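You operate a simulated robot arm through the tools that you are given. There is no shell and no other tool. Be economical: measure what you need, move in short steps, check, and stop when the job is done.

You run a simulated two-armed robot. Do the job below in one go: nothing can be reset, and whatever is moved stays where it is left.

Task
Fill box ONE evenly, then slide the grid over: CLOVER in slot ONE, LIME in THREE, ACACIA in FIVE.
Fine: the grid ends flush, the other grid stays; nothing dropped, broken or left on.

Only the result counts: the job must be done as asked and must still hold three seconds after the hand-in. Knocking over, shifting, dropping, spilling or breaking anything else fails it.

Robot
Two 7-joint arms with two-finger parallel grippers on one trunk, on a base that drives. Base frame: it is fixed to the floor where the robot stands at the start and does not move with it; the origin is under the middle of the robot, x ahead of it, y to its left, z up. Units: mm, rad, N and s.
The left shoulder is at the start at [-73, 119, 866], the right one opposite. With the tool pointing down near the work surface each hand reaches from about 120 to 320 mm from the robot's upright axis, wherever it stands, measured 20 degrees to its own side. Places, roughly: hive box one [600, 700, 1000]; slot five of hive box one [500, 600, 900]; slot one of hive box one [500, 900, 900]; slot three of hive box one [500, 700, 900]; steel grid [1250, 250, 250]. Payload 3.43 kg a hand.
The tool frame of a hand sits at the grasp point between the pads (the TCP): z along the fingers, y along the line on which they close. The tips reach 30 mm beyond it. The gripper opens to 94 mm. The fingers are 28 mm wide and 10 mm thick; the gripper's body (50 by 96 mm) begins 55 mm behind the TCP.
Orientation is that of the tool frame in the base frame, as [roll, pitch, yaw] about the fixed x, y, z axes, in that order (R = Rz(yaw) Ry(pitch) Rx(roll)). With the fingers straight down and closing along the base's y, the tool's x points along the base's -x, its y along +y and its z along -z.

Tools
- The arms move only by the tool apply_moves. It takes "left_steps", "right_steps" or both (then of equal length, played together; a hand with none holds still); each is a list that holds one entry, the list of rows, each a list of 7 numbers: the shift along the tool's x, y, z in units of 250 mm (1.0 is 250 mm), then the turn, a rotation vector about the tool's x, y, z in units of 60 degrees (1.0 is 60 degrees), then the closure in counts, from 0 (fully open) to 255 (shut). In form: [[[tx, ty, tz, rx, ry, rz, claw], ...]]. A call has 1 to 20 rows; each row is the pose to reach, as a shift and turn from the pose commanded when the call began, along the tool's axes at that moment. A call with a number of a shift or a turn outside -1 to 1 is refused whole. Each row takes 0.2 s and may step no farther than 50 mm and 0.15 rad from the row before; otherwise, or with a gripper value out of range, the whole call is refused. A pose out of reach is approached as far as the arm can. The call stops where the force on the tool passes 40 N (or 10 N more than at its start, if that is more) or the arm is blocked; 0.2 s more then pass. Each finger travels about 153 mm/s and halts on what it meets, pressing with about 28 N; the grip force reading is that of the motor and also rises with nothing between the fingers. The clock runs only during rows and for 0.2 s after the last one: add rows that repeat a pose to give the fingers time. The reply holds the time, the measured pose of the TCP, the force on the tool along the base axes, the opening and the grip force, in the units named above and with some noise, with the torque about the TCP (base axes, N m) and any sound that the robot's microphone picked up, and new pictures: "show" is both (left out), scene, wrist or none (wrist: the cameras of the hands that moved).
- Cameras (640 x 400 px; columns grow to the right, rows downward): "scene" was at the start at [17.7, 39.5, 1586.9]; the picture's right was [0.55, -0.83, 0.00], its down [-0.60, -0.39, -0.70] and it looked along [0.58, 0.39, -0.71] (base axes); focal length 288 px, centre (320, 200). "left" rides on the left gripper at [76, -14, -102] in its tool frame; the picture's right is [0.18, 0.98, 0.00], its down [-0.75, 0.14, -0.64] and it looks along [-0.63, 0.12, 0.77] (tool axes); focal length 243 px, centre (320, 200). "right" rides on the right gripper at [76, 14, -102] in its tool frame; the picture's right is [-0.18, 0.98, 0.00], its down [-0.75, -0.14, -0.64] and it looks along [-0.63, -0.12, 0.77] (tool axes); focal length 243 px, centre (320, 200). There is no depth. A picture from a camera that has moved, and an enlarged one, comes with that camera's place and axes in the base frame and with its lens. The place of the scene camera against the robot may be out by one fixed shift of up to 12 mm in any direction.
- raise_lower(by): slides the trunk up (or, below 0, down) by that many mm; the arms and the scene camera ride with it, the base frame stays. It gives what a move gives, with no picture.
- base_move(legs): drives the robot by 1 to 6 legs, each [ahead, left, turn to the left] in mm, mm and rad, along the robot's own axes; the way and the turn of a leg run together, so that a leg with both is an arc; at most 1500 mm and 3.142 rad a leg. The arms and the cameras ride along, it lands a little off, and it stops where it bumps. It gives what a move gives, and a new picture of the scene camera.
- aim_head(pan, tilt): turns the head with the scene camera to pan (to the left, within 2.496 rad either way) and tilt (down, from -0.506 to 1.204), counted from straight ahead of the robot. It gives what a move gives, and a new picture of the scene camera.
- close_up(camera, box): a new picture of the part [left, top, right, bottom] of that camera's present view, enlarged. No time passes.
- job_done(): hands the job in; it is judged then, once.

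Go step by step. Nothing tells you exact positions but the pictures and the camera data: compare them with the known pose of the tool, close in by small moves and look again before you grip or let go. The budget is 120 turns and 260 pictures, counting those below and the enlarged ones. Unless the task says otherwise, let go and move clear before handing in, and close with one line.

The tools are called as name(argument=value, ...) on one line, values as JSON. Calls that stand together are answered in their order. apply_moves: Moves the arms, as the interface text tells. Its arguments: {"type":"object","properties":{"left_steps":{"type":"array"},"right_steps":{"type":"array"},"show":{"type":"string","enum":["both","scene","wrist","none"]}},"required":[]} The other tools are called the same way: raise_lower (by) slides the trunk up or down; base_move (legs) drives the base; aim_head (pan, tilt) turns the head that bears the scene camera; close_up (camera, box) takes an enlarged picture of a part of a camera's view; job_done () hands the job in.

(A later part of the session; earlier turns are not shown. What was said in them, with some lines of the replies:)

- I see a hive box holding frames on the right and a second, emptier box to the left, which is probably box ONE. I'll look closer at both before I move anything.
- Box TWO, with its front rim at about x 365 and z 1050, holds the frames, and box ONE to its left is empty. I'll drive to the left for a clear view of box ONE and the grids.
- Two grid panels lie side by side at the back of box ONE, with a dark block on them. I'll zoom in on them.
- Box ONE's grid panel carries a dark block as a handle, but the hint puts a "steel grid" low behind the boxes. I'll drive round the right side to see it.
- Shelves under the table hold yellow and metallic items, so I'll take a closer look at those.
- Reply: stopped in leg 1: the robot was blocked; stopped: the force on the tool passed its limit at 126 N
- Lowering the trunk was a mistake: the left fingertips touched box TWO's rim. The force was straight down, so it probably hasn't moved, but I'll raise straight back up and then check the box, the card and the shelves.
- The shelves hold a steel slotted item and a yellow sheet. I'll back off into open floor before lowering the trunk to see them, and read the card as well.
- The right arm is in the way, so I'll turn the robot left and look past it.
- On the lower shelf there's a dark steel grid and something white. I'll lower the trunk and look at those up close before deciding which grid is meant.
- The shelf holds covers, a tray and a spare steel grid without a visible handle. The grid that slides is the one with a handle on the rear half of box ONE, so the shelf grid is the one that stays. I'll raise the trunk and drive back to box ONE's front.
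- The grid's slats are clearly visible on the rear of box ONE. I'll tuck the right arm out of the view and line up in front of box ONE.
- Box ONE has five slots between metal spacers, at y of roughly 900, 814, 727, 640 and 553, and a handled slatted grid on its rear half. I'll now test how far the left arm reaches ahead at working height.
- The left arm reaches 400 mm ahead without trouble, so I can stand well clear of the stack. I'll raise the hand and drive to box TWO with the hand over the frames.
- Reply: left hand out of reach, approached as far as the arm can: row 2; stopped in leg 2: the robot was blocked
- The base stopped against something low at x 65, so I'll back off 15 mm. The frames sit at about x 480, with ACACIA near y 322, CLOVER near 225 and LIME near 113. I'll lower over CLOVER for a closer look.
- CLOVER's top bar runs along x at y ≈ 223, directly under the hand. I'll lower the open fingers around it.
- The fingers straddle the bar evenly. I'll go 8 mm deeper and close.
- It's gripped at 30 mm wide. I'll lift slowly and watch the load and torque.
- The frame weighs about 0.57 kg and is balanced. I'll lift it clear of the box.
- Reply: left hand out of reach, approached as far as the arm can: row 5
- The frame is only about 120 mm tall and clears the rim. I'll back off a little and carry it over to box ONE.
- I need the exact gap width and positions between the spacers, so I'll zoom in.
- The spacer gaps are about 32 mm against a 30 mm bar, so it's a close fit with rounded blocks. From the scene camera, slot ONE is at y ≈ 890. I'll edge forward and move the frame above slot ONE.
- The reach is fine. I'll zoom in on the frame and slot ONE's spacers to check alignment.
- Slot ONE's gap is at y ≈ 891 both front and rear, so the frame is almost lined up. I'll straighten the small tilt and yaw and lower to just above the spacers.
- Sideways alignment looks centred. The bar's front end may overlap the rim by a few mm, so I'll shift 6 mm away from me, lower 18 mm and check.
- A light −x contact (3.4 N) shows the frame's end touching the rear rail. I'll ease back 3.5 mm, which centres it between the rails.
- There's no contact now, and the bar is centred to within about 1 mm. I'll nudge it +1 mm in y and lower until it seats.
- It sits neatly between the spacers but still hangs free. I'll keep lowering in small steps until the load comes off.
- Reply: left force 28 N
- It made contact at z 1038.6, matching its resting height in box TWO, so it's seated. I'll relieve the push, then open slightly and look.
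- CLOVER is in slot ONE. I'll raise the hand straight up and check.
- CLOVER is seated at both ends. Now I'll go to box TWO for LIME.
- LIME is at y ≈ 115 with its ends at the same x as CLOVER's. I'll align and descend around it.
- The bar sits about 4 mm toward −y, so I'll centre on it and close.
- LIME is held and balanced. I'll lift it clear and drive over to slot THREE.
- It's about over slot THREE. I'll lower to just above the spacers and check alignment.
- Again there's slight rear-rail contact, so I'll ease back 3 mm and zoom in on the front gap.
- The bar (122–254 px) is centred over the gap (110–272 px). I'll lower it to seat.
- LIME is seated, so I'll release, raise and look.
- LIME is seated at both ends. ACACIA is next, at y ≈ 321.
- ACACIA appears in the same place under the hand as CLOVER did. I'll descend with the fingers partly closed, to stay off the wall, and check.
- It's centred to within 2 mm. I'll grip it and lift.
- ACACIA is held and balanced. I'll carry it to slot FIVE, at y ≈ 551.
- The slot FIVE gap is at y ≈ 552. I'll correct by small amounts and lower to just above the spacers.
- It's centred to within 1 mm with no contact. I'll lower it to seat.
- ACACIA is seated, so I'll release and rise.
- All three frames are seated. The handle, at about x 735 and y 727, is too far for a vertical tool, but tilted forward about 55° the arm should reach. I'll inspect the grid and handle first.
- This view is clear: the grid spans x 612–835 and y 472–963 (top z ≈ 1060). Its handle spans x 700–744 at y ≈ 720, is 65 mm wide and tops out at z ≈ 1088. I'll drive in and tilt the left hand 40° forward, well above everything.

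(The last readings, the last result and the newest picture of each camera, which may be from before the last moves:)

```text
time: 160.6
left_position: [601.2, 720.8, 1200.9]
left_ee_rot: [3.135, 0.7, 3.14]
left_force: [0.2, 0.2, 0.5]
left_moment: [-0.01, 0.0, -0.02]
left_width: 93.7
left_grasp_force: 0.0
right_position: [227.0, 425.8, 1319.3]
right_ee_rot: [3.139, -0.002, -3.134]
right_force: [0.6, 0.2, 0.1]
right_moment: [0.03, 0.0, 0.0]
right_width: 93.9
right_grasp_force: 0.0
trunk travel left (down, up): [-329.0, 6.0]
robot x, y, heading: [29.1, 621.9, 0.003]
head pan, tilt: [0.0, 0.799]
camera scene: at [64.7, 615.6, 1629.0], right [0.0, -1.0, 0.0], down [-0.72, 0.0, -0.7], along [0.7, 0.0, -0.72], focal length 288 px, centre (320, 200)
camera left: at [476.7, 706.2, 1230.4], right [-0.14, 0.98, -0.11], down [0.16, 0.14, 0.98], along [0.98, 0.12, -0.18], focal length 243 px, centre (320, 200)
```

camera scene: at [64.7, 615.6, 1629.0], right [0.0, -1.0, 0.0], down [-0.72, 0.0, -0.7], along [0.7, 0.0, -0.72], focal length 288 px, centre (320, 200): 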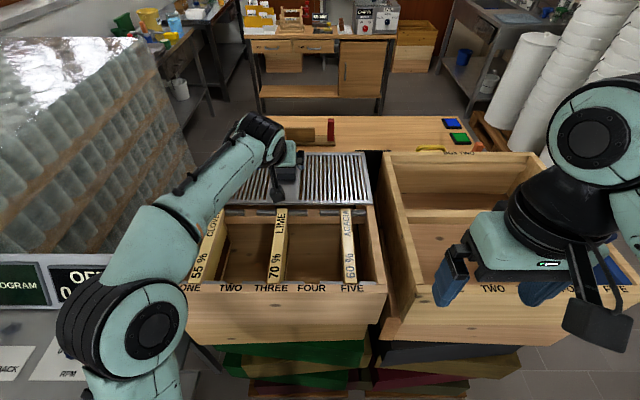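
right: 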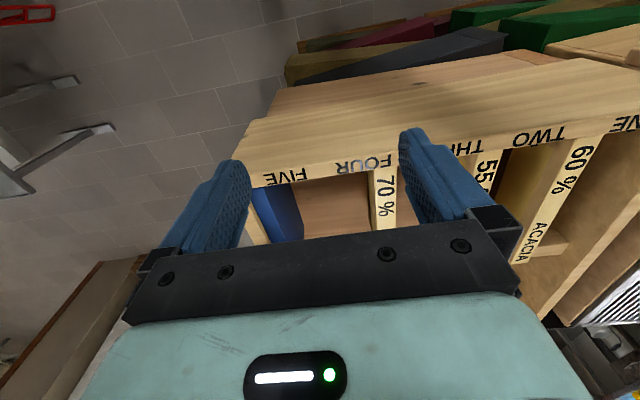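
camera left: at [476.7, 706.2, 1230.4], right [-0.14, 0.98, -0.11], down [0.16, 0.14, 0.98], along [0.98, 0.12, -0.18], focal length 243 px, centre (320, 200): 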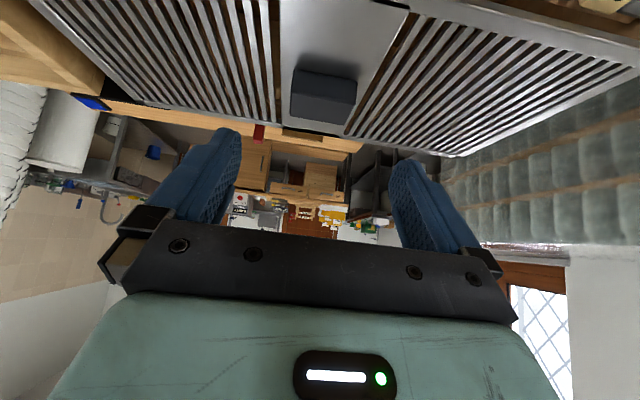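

The tilt works and the camera clears. I'll advance to 80 mm short of the handle along the finger direction and check.

apply_moves(left_steps=[[[-0.03, 0.002, 0.14, 0, 0, 0, 0], [-0.055, 0.004, 0.271, 0, 0, 0, 0]]], show="both")

close_up(camera="scene", box=[200, 110, 390, 228])

```text
time: 161.2
left_position: [655.1, 721.6, 1159.3]
left_ee_rot: [3.134, 0.7, 3.14]
left_force: [0.5, 0.0, 0.6]
left_moment: [-0.03, -0.01, -0.02]
left_width: 93.9
left_grasp_force: 0.1
right_position: [227.7, 427.6, 1318.4]
right_ee_rot: [3.141, -0.001, -3.134]
right_force: [0.2, 0.0, -0.2]
right_moment: [-0.03, 0.04, 0.0]
right_width: 94.1
right_grasp_force: 0.1
trunk travel left (down, up): [-329.0, 6.0]
robot x, y, heading: [34.1, 619.0, 0.006]
head pan, tilt: [0.0, 0.799]
camera scene: at [64.7, 616.4, 1629.0], right [0.0, -1.0, 0.0], down [-0.72, 0.0, -0.7], along [0.7, 0.0, -0.72], focal length 288 px, centre (320, 200)
camera left: at [530.5, 707.9, 1187.1], right [-0.14, 0.98, -0.11], down [0.16, 0.14, 0.98], along [0.98, 0.12, -0.18], focal length 243 px, centre (320, 200)
```

scene: 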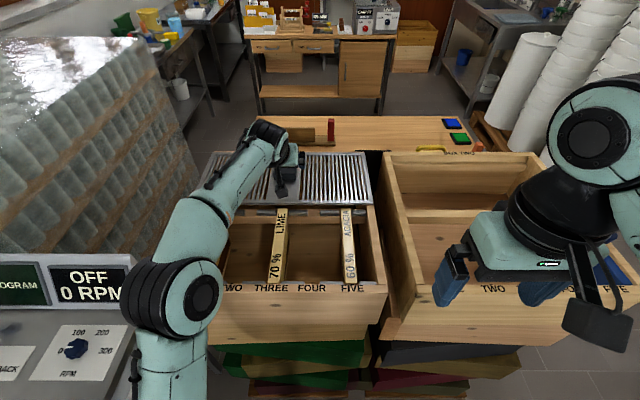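
left: 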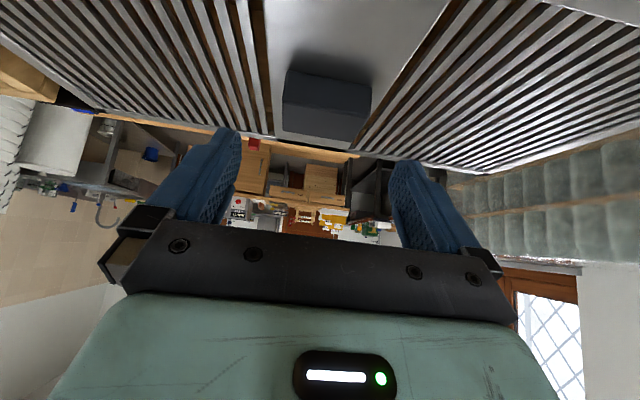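

```text
3.37 times, centred on (295, 169) of scene
camera zoom: at [64.7, 616.4, 1629.0], right [0.0, -1.0, 0.0], down [-0.72, 0.0, -0.7], along [0.7, 0.0, -0.72], focal length 969 px, centre (404, 304)
```

zoom: 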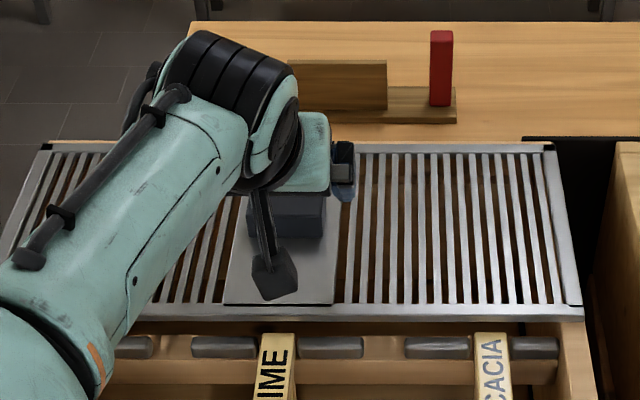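

The handle sits between the fingers, maybe 2–6 mm to +y. I'll advance 45 mm and look again.

apply_moves(left_steps=[[[0, 0.008, 0.09, 0, 0, 0, 0], [0, 0.01, 0.18, 0, 0, 0, 0]]], show="wrist")

close_up(camera="scene", box=[230, 130, 350, 205])

```text
time: 161.8
left_position: [682.7, 726.0, 1123.9]
left_ee_rot: [3.135, 0.698, 3.139]
left_force: [0.3, -0.5, 0.2]
left_moment: [-0.01, 0.0, 0.01]
left_width: 93.8
left_grasp_force: 0.0
right_position: [226.8, 427.4, 1319.3]
right_ee_rot: [3.141, 0.0, -3.134]
right_force: [0.4, 0.1, 0.6]
right_moment: [0.0, -0.01, 0.02]
right_width: 94.2
right_grasp_force: 0.0
trunk travel left (down, up): [-329.0, 6.0]
robot x, y, heading: [34.3, 623.3, -0.005]
head pan, tilt: [0.0, 0.799]
camera left: at [558.7, 710.8, 1152.4], right [-0.14, 0.98, -0.11], down [0.16, 0.14, 0.98], along [0.98, 0.12, -0.18], focal length 243 px, centre (320, 200)
```

left: 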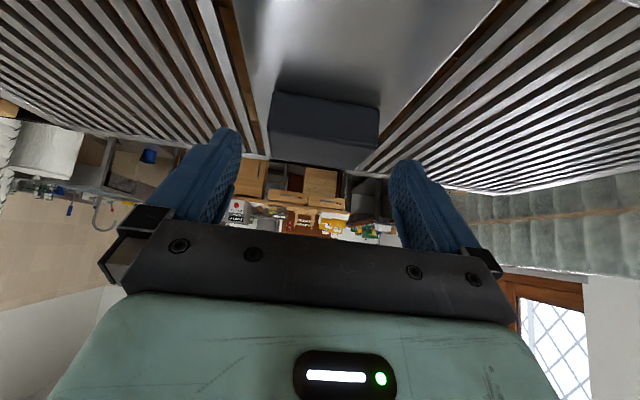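

```text
5.33 times, centred on (290, 168) of scene
camera zoom: at [64.4, 616.4, 1629.0], right [0.0, -1.0, 0.0], down [-0.72, 0.0, -0.7], along [0.7, 0.0, -0.72], focal length 1534 px, centre (480, 373)
```

zoom: 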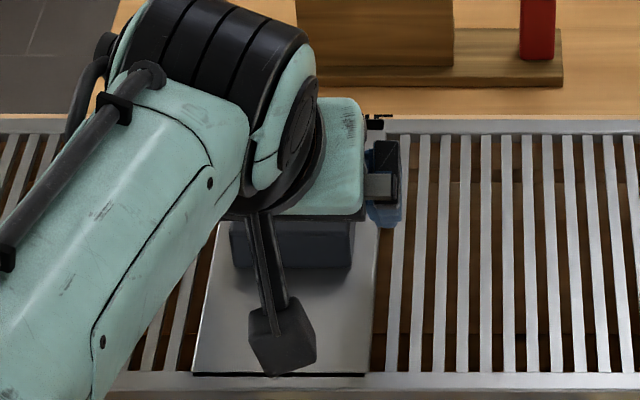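

It's straddled with good margin. I'll advance the last 33 mm, with the tips ending just above the plate.

apply_moves(left_steps=[[[0, 0, 0.06, 0, 0, 0, 0], [0, 0, 0.1, 0, 0, 0, 0], [0, 0, 0.13, 0, 0, 0, 0]]], show="wrist")

close_up(camera="scene", box=[230, 130, 350, 205])

```text
time: 162.6
left_position: [703.4, 725.4, 1102.2]
left_ee_rot: [3.137, 0.705, -3.141]
left_force: [-2.8, 0.1, 6.4]
left_moment: [-0.33, 0.07, -0.15]
left_width: 93.8
left_grasp_force: 0.0
right_position: [227.6, 426.6, 1319.5]
right_ee_rot: [3.141, 0.001, -3.135]
right_force: [0.0, 0.4, 0.0]
right_moment: [-0.01, 0.01, 0.0]
right_width: 93.6
right_grasp_force: 0.0
trunk travel left (down, up): [-329.0, 6.0]
robot x, y, heading: [36.5, 622.1, 0.004]
head pan, tilt: [0.0, 0.799]
camera left: at [578.3, 710.5, 1130.5], right [-0.14, 0.98, -0.12], down [0.16, 0.14, 0.98], along [0.98, 0.12, -0.17], focal length 243 px, centre (320, 200)
```

left: 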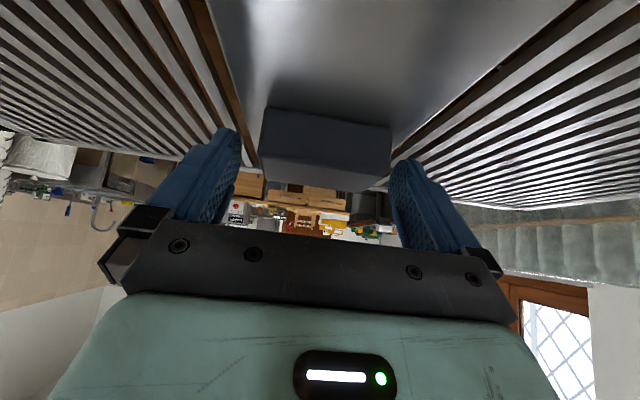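

```text
5.33 times, centred on (290, 168) of scene
camera zoom: at [62.3, 616.3, 1629.1], right [0.0, -1.0, 0.0], down [-0.72, 0.0, -0.7], along [0.7, 0.0, -0.72], focal length 1534 px, centre (480, 373)
```

zoom: 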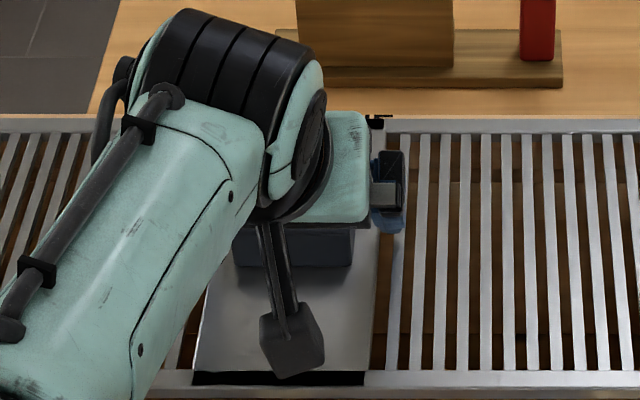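

The fingertips touch the plate lightly, so its top is at about z 1070. I'll lift about 6 mm, shift 3 mm in +y and close on the handle.

apply_moves(left_steps=[[[-0.0156, 0.012, -0.0184, 0, 0, 0, 0], [-0.0156, 0.012, -0.0184, 0, 0, 0, 0]]], show="wrist")

```text
time: 163.2
left_position: [702.1, 727.5, 1105.1]
left_ee_rot: [3.134, 0.698, 3.139]
left_force: [-0.1, 0.2, 0.9]
left_moment: [0.01, -0.01, 0.0]
left_width: 94.0
left_grasp_force: 0.0
right_position: [226.8, 426.4, 1318.2]
right_ee_rot: [3.14, -0.001, -3.134]
right_force: [0.2, -0.5, 0.5]
right_moment: [0.03, 0.02, 0.04]
right_width: 94.1
right_grasp_force: 0.1
trunk travel left (down, up): [-329.0, 6.0]
robot x, y, heading: [35.8, 624.5, 0.002]
head pan, tilt: [0.0, 0.799]
camera left: at [578.9, 713.5, 1134.0], right [-0.14, 0.98, -0.11], down [0.16, 0.14, 0.98], along [0.98, 0.12, -0.18], focal length 243 px, centre (320, 200)
```

left: 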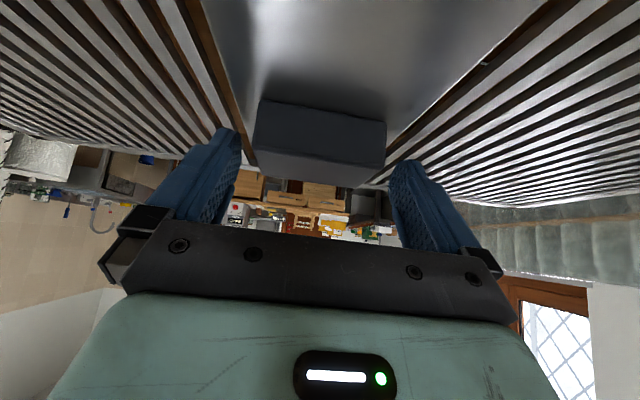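

apply_moves(left_steps=[[[0, 0, 0, 0, 0, 0, 60], [0, 0, 0, 0, 0, 0, 160], [0, 0, 0, 0, 0, 0, 255], [0, 0, 0, 0, 0, 0, 255]]], show="wrist")

```text
time: 164.2
left_position: [703.4, 727.1, 1107.3]
left_ee_rot: [3.137, 0.704, 3.141]
left_force: [0.6, -2.7, 6.1]
left_moment: [-0.05, 0.13, -0.11]
left_width: 63.7
left_grasp_force: 27.9
right_position: [226.1, 426.9, 1318.9]
right_ee_rot: [-3.141, -0.001, -3.135]
right_force: [-0.2, -0.9, -0.1]
right_moment: [-0.02, 0.01, 0.01]
right_width: 93.9
right_grasp_force: 0.0
trunk travel left (down, up): [-329.0, 6.0]
robot x, y, heading: [30.9, 619.9, 0.0]
head pan, tilt: [0.0, 0.799]
camera left: at [578.9, 713.0, 1136.2], right [-0.14, 0.98, -0.11], down [0.16, 0.14, 0.98], along [0.98, 0.12, -0.17], focal length 243 px, centre (320, 200)
```

left: 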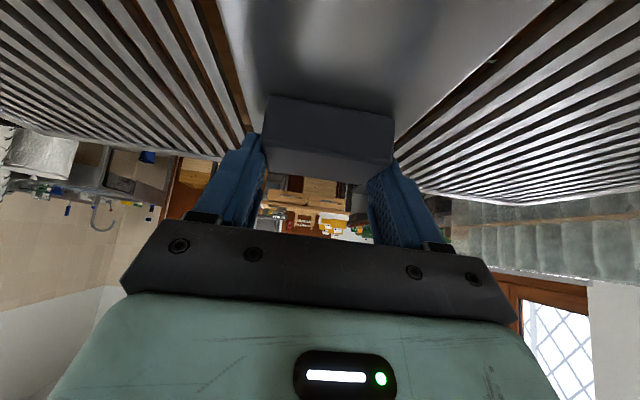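

The handle is gripped at 64 mm. I'll pull straight toward the robot by 30 mm and watch the force.

apply_moves(left_steps=[[[0.0306, 0, -0.0257, 0, 0, 0, 255], [0.0613, 0, -0.0514, 0, 0, 0, 255], [0.0919, 0, -0.0771, 0, 0, 0, 255]]], show="scene")

close_up(camera="scene", box=[190, 120, 390, 245])

```text
time: 165.0
left_position: [672.3, 727.2, 1107.7]
left_ee_rot: [3.134, 0.705, 3.138]
left_force: [5.0, 0.6, 11.9]
left_moment: [-0.09, -0.24, 0.0]
left_width: 63.5
left_grasp_force: 28.1
right_position: [227.2, 426.6, 1318.7]
right_ee_rot: [3.141, -0.001, -3.136]
right_force: [0.0, 0.2, 0.7]
right_moment: [0.03, 0.01, 0.02]
right_width: 93.8
right_grasp_force: 0.1
trunk travel left (down, up): [-329.0, 6.0]
robot x, y, heading: [33.0, 621.2, 0.001]
head pan, tilt: [0.0, 0.799]
camera scene: at [63.4, 616.3, 1629.1], right [0.0, -1.0, 0.0], down [-0.72, 0.0, -0.7], along [0.7, 0.0, -0.72], focal length 288 px, centre (320, 200)
```

scene: 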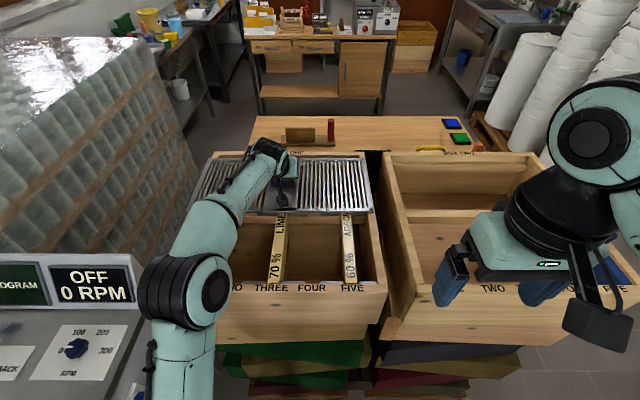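

```text
3.20 times, centred on (290, 182) of scene
camera zoom: at [63.4, 616.3, 1629.1], right [0.0, -1.0, 0.0], down [-0.72, 0.0, -0.7], along [0.7, 0.0, -0.72], focal length 920 px, centre (416, 256)
```

zoom: 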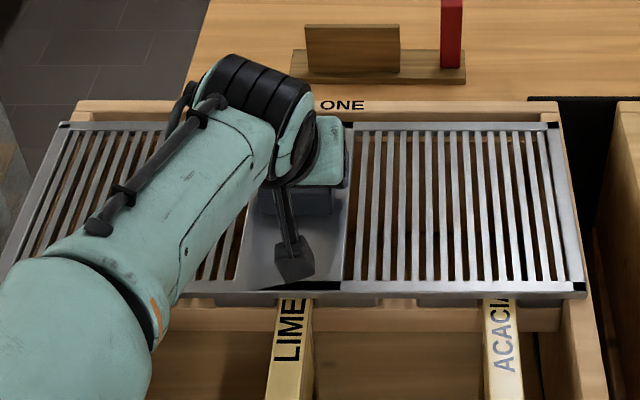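

It slides smoothly, straight and with no slip. I'll ease the downward press by 2 mm and pull another 120 mm.

apply_moves(left_steps=[[[0.041, 0, -0.0447, 0, 0, 0, 255], [0.087, 0, -0.083, 0, 0, 0, 255], [0.133, 0, -0.1218, 0, 0, 0, 255], [0.179, 0, -0.1603, 0, 0, 0, 255], [0.225, 0, -0.1989, 0, 0, 0, 255], [0.2706, 0, -0.2374, 0, 0, 0, 255], [0.3166, 0, -0.276, 0, 0, 0, 255], [0.3626, 0, -0.3145, 0, 0, 0, 255]]], show="scene")

close_up(camera="scene", box=[150, 140, 400, 296])

```text
time: 166.8
left_position: [553.7, 727.5, 1107.6]
left_ee_rot: [3.135, 0.698, 3.14]
left_force: [-0.3, 0.2, 5.6]
left_moment: [-0.61, -0.2, 0.03]
left_width: 63.9
left_grasp_force: 28.2
right_position: [227.4, 425.9, 1319.7]
right_ee_rot: [-3.14, -0.002, -3.135]
right_force: [-0.2, 0.1, -0.8]
right_moment: [-0.02, 0.04, -0.02]
right_width: 94.0
right_grasp_force: 0.0
trunk travel left (down, up): [-329.0, 6.0]
robot x, y, heading: [31.7, 620.7, -0.001]
head pan, tilt: [0.0, 0.799]
camera scene: at [63.5, 616.5, 1629.0], right [0.0, -1.0, 0.0], down [-0.72, 0.0, -0.7], along [0.7, 0.0, -0.72], focal length 288 px, centre (320, 200)
```

scene: 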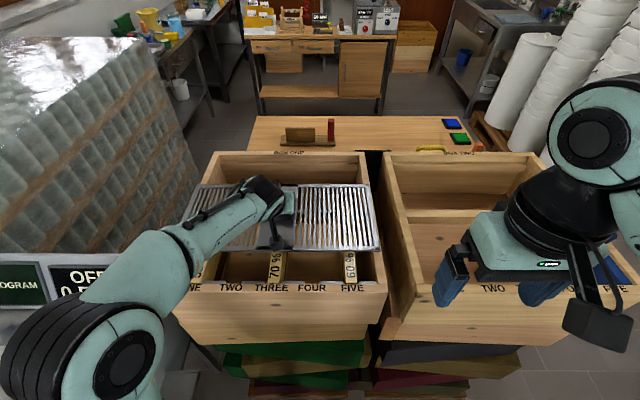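

```text
2.56 times, centred on (275, 218) of scene
camera zoom: at [63.5, 616.5, 1629.0], right [0.0, -1.0, 0.0], down [-0.72, 0.0, -0.7], along [0.7, 0.0, -0.72], focal length 736 px, centre (435, 154)
```

zoom: 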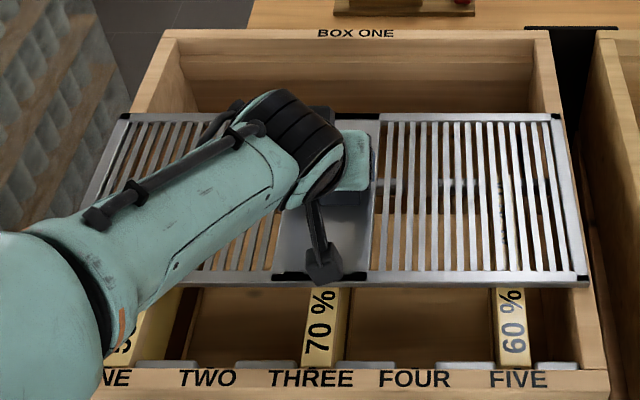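

The grid has moved 120 mm over the frames and is running true. Its front edge is at x ≈ 453 and the box's front edge is at about 351–370. I'll pull 75 mm more and look again.

apply_moves(left_steps=[[[0.046, 0, -0.0386, 0, 0, 0, 255], [0.092, 0, -0.0771, 0, 0, 0, 255], [0.138, 0, -0.1157, 0, 0, 0, 255], [0.184, 0, -0.1542, 0, 0, 0, 255], [0.23, 0, -0.1928, 0, 0, 0, 255]]], show="scene")

close_up(camera="scene", box=[150, 140, 400, 296])

```text
time: 168.0
left_position: [479.2, 727.6, 1107.2]
left_ee_rot: [3.134, 0.702, 3.139]
left_force: [2.2, 0.6, 8.5]
left_moment: [-0.46, -0.09, -0.12]
left_width: 63.8
left_grasp_force: 28.3
right_position: [227.3, 425.8, 1319.7]
right_ee_rot: [-3.142, -0.002, -3.135]
right_force: [-0.1, 0.5, -0.1]
right_moment: [-0.02, 0.0, 0.04]
right_width: 93.9
right_grasp_force: 0.0
trunk travel left (down, up): [-329.0, 6.0]
robot x, y, heading: [35.5, 616.4, 0.004]
head pan, tilt: [0.0, 0.799]
camera scene: at [63.7, 616.4, 1629.0], right [0.0, -1.0, 0.0], down [-0.72, 0.0, -0.7], along [0.7, 0.0, -0.72], focal length 288 px, centre (320, 200)
```

scene: 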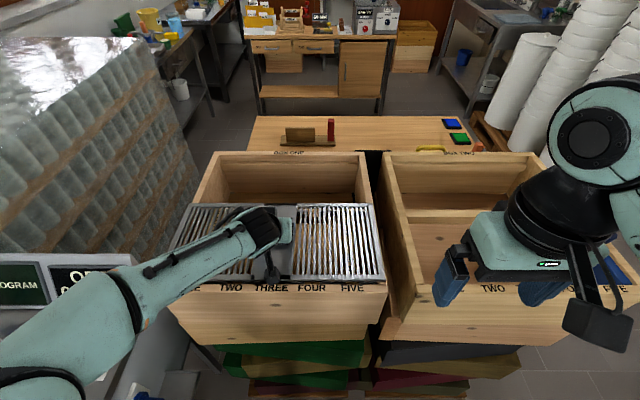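

```text
2.56 times, centred on (275, 218) of scene
camera zoom: at [63.7, 616.4, 1629.0], right [0.0, -1.0, 0.0], down [-0.72, 0.0, -0.7], along [0.7, 0.0, -0.72], focal length 736 px, centre (435, 154)
```

zoom: 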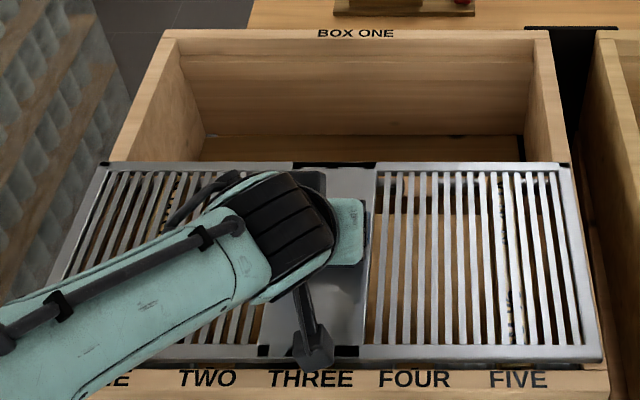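

The grid's front edge is now at x ≈ 377 and the box's front face is near 351. I'll pull 14 mm more and zoom on the front corner to judge the final flush position.

apply_moves(left_steps=[[[0.0215, 0, -0.018, 0, 0, 0, 255], [0.0429, 0, -0.036, 0, 0, 0, 255], [0.0429, 0, -0.036, 0, 0, 0, 255]]], show="none")

close_up(camera="scene", box=[300, 240, 400, 302])

close_up(camera="scene", box=[140, 190, 400, 300])

```text
time: 168.8
left_position: [463.7, 726.8, 1107.6]
left_ee_rot: [3.136, 0.701, 3.14]
left_force: [1.9, -0.2, 7.6]
left_moment: [-0.38, -0.41, 0.0]
left_width: 63.9
left_grasp_force: 28.2
right_position: [227.1, 426.2, 1319.0]
right_ee_rot: [-3.142, -0.003, -3.135]
right_force: [-0.2, 0.1, 0.5]
right_moment: [0.02, 0.01, 0.0]
right_width: 94.0
right_grasp_force: 0.1
trunk travel left (down, up): [-329.0, 6.0]
robot x, y, heading: [34.4, 618.8, 0.003]
head pan, tilt: [0.0, 0.799]
```

```text
6.40 times, centred on (350, 271) of scene
camera zoom: at [63.7, 616.4, 1629.0], right [0.0, -1.0, 0.0], down [-0.72, 0.0, -0.7], along [0.7, 0.0, -0.72], focal length 1840 px, centre (128, -254)
```

zoom: 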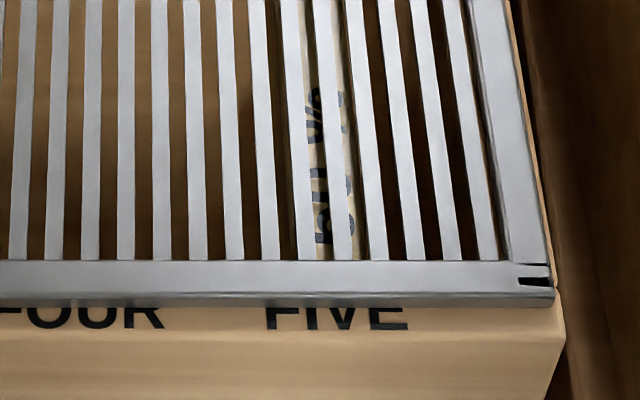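

```text
2.46 times, centred on (270, 245) of scene
camera zoom: at [63.7, 616.4, 1629.0], right [0.0, -1.0, 0.0], down [-0.72, 0.0, -0.7], along [0.7, 0.0, -0.72], focal length 708 px, centre (443, 89)
```

zoom: 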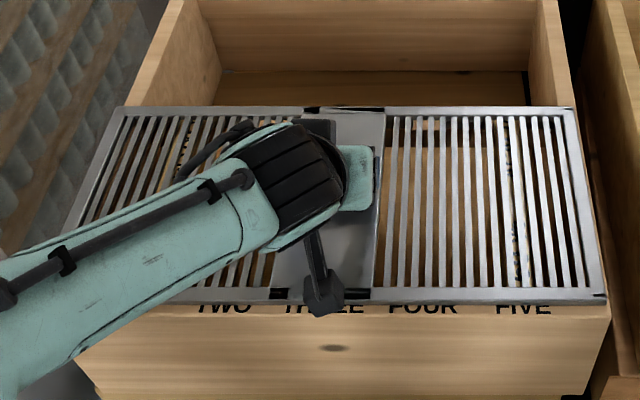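

The grid edge is at x ≈ 362 and the box's front edge at 351, with the sides about 3 mm inside. I'll pull the last stretch in small steps, feeling for a stop.

apply_moves(left_steps=[[[0.0123, 0, -0.0103, 0, 0, 0, 255], [0.0215, 0, -0.018, 0, 0, 0, 255], [0.0291, 0, -0.0244, 0, 0, 0, 255], [0.0291, 0, -0.0244, 0, 0, 0, 255]]], show="none")

close_up(camera="scene", box=[300, 240, 400, 302])

```text
time: 169.8
left_position: [455.3, 726.9, 1106.6]
left_ee_rot: [3.134, 0.701, 3.139]
left_force: [4.7, -0.9, 6.2]
left_moment: [-0.2, -0.66, 0.08]
left_width: 63.9
left_grasp_force: 27.7
right_position: [227.0, 425.9, 1319.2]
right_ee_rot: [3.141, -0.001, -3.134]
right_force: [-0.1, 0.2, 0.5]
right_moment: [0.04, -0.01, -0.02]
right_width: 93.9
right_grasp_force: 0.1
trunk travel left (down, up): [-329.0, 6.0]
robot x, y, heading: [32.3, 620.6, 0.005]
head pan, tilt: [0.0, 0.799]
```

```text
6.40 times, centred on (350, 271) of scene
camera zoom: at [64.1, 616.3, 1629.0], right [0.0, -1.0, 0.0], down [-0.72, 0.0, -0.7], along [0.7, 0.0, -0.72], focal length 1840 px, centre (128, -254)
```

zoom: 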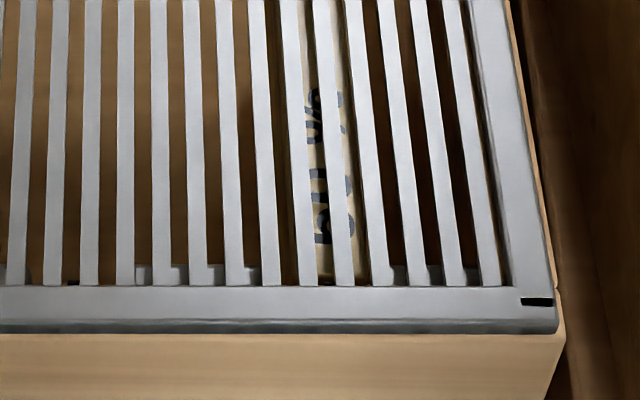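

The front edge is flush to within about 1–2 mm. I'll release the handle and back off along the finger direction.

apply_moves(left_steps=[[[0, 0, 0, 0, 0, 0, 200], [0, 0, 0, 0, 0, 0, 60], [0, 0, 0, 0, 0, 0, 0], [0, 0, 0, 0, 0, 0, 0], [0, 0, -0.1, 0, 0, 0, 0], [0, 0, -0.25, 0, 0, 0, 0], [0, 0, -0.42, 0, 0, 0, 0]]], show="both")

close_up(camera="scene", box=[150, 180, 400, 300])

```text
time: 171.4
left_position: [386.5, 727.8, 1187.4]
left_ee_rot: [3.132, 0.698, 3.139]
left_force: [0.3, 0.5, 0.6]
left_moment: [-0.02, -0.01, 0.0]
left_width: 93.9
left_grasp_force: 0.1
right_position: [227.5, 428.3, 1318.6]
right_ee_rot: [-3.142, -0.001, -3.134]
right_force: [0.6, 0.2, -0.2]
right_moment: [0.0, 0.0, -0.03]
right_width: 94.0
right_grasp_force: 0.0
trunk travel left (down, up): [-329.0, 6.0]
robot x, y, heading: [35.4, 621.3, -0.004]
head pan, tilt: [0.0, 0.799]
camera scene: at [62.9, 616.5, 1629.0], right [0.0, -1.0, 0.0], down [-0.72, 0.0, -0.7], along [0.7, 0.0, -0.72], focal length 288 px, centre (320, 200)
camera left: at [262.4, 713.2, 1216.6], right [-0.14, 0.98, -0.11], down [0.16, 0.14, 0.98], along [0.98, 0.12, -0.18], focal length 243 px, centre (320, 200)
```

scene: 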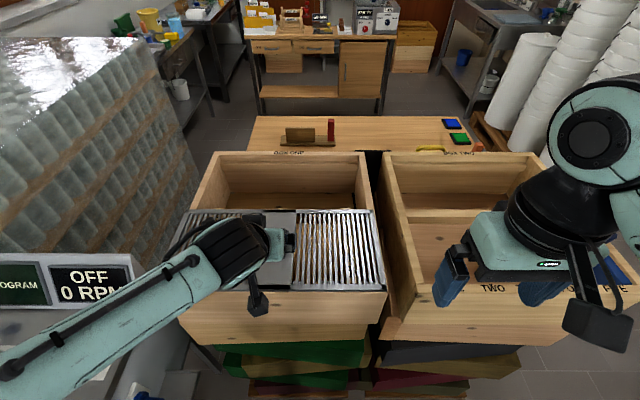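
left: 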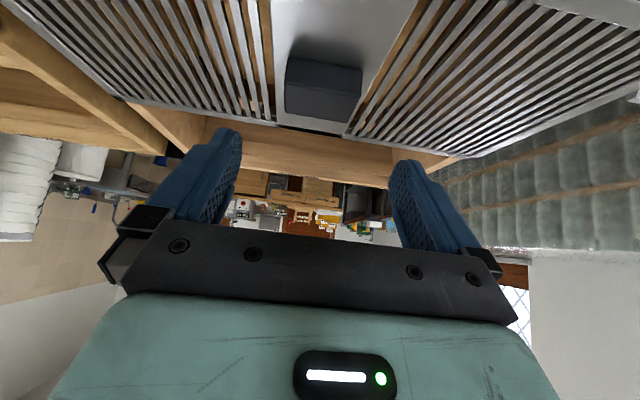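

```text
2.56 times, centred on (275, 240) of scene
camera zoom: at [62.9, 616.5, 1629.0], right [0.0, -1.0, 0.0], down [-0.72, 0.0, -0.7], along [0.7, 0.0, -0.72], focal length 736 px, centre (435, 98)
```

zoom: 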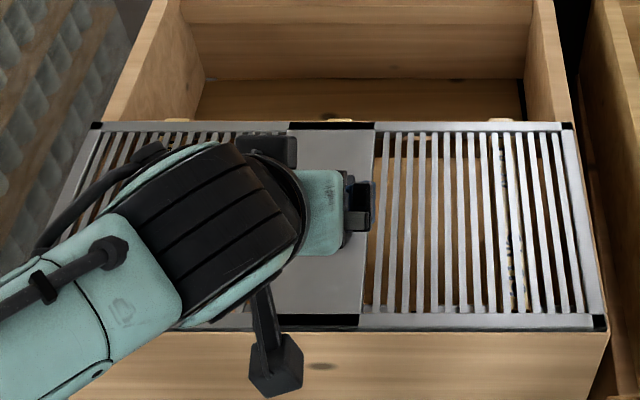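

The grid covers all the frames and sits flush. I'll back the robot away and inspect the whole front.

base_move(legs=[[-200, 0, 0]])

apply_moves(left_steps=[[[0.12, 0.1, -0.1, 0, 0.11, 0, 0], [0.24, 0.22, -0.2, 0, 0.22, 0, 0], [0.3, 0.35, -0.3, 0, 0.33, 0, 0], [0.3, 0.5, -0.4, 0, 0.44, 0, 0]]], show="scene")

close_up(camera="scene", box=[190, 120, 400, 251])

```text
time: 173.0
left_position: [190.5, 727.6, 1187.7]
left_ee_rot: [3.133, 0.7, -3.141]
left_force: [0.2, -0.2, -0.4]
left_moment: [0.03, -0.02, 0.04]
left_width: 94.0
left_grasp_force: 0.0
right_position: [31.9, 426.1, 1318.7]
right_ee_rot: [3.141, -0.002, -3.133]
right_force: [-0.7, 0.8, 0.3]
right_moment: [-0.03, -0.02, 0.0]
right_width: 94.1
right_grasp_force: 0.0
trunk travel left (down, up): [-329.0, 6.0]
robot x, y, heading: [-164.3, 623.0, 0.007]
head pan, tilt: [0.0, 0.799]
camera scene: at [-132.5, 615.5, 1629.2], right [0.01, -1.0, 0.0], down [-0.72, 0.0, -0.7], along [0.7, 0.0, -0.72], focal length 288 px, centre (320, 200)
```

scene: 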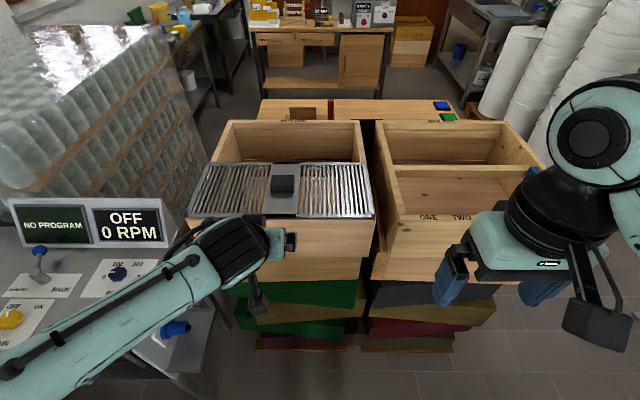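

```text
time: 174.0
left_position: [67.7, 853.1, 1216.9]
left_ee_rot: [3.137, 0.237, -3.139]
left_force: [-0.5, 0.2, 1.1]
left_moment: [0.03, -0.02, -0.01]
left_width: 94.0
left_grasp_force: 0.1
right_position: [31.6, 426.5, 1319.0]
right_ee_rot: [3.142, -0.001, -3.131]
right_force: [-1.3, 0.5, 0.1]
right_moment: [-0.01, 0.03, -0.01]
right_width: 93.9
right_grasp_force: 0.1
trunk travel left (down, up): [-329.0, 6.0]
robot x, y, heading: [-162.8, 616.7, 0.009]
head pan, tilt: [0.0, 0.799]
camera scene: at [-132.8, 616.1, 1629.0], right [0.01, -1.0, 0.0], down [-0.72, 0.0, -0.7], along [0.7, 0.0, -0.72], focal length 288 px, centre (320, 200)
```

scene: 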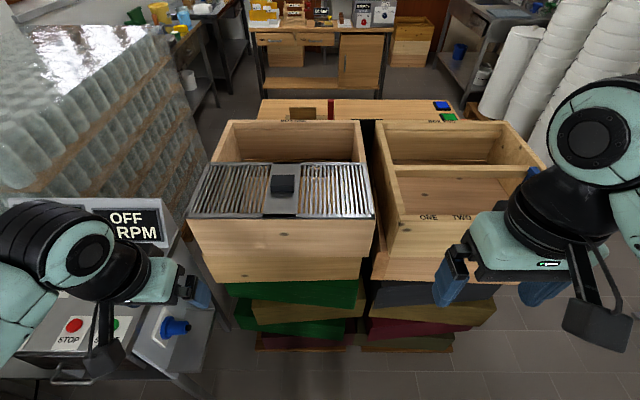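

```text
3.05 times, centred on (295, 186) of scene
camera zoom: at [-132.8, 616.1, 1629.0], right [0.01, -1.0, 0.0], down [-0.72, 0.0, -0.7], along [0.7, 0.0, -0.72], focal length 876 px, centre (396, 244)
```

zoom: 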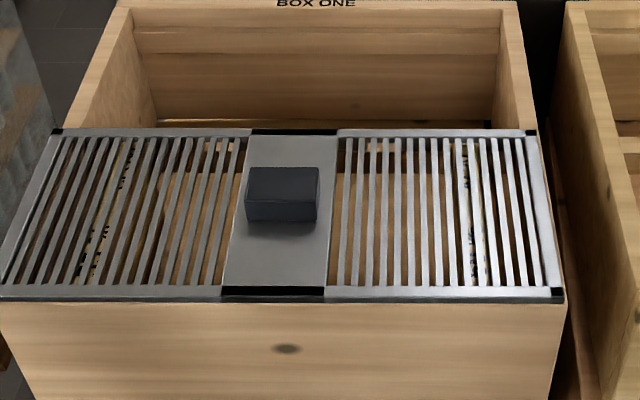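

It looks good. I'll check the left and right front corners for flushness.

close_up(camera="scene", box=[170, 180, 250, 230])

close_up(camera="scene", box=[310, 180, 390, 230])

```text
8.00 times, centred on (210, 205) of scene
camera zoom: at [-132.8, 616.1, 1629.0], right [0.01, -1.0, 0.0], down [-0.72, 0.0, -0.7], along [0.7, 0.0, -0.72], focal length 2301 px, centre (1200, 160)
```

zoom: 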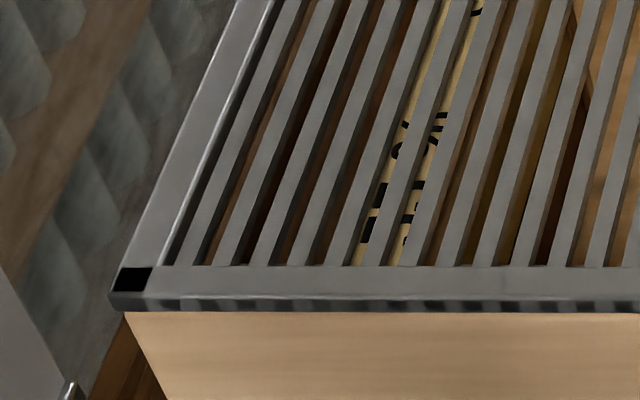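

```text
8.00 times, centred on (350, 205) of scene
camera zoom: at [-132.8, 616.1, 1629.0], right [0.01, -1.0, 0.0], down [-0.72, 0.0, -0.7], along [0.7, 0.0, -0.72], focal length 2301 px, centre (80, 160)
```

zoom: 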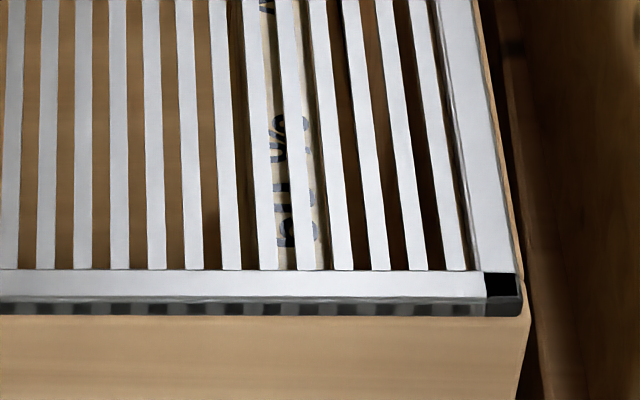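

The grid's front edge is flush with the box front to within 1–2 mm, and it sits about 4 mm off centre sideways. All three frames are in place beneath it, the grippers are open and clear, and the shelf grid and console are untouched, so I'm handing in.

job_done()

```text
The job is handed in.
```

I handed the job in: CLOVER is in slot ONE, LIME in THREE and ACACIA in FIVE. The handled grid is slid over box ONE, flush with its front edge to within 1–2 mm and about 4 mm off centre sideways. I took the steel grid on the lower shelf to be "the other grid" and left it alone. While looking around I lowered the left hand onto box TWO's rim (126 N, straight down), and the base was blocked twice. I saw no shift or damage in the pictures, and nothing was dropped or switched on.
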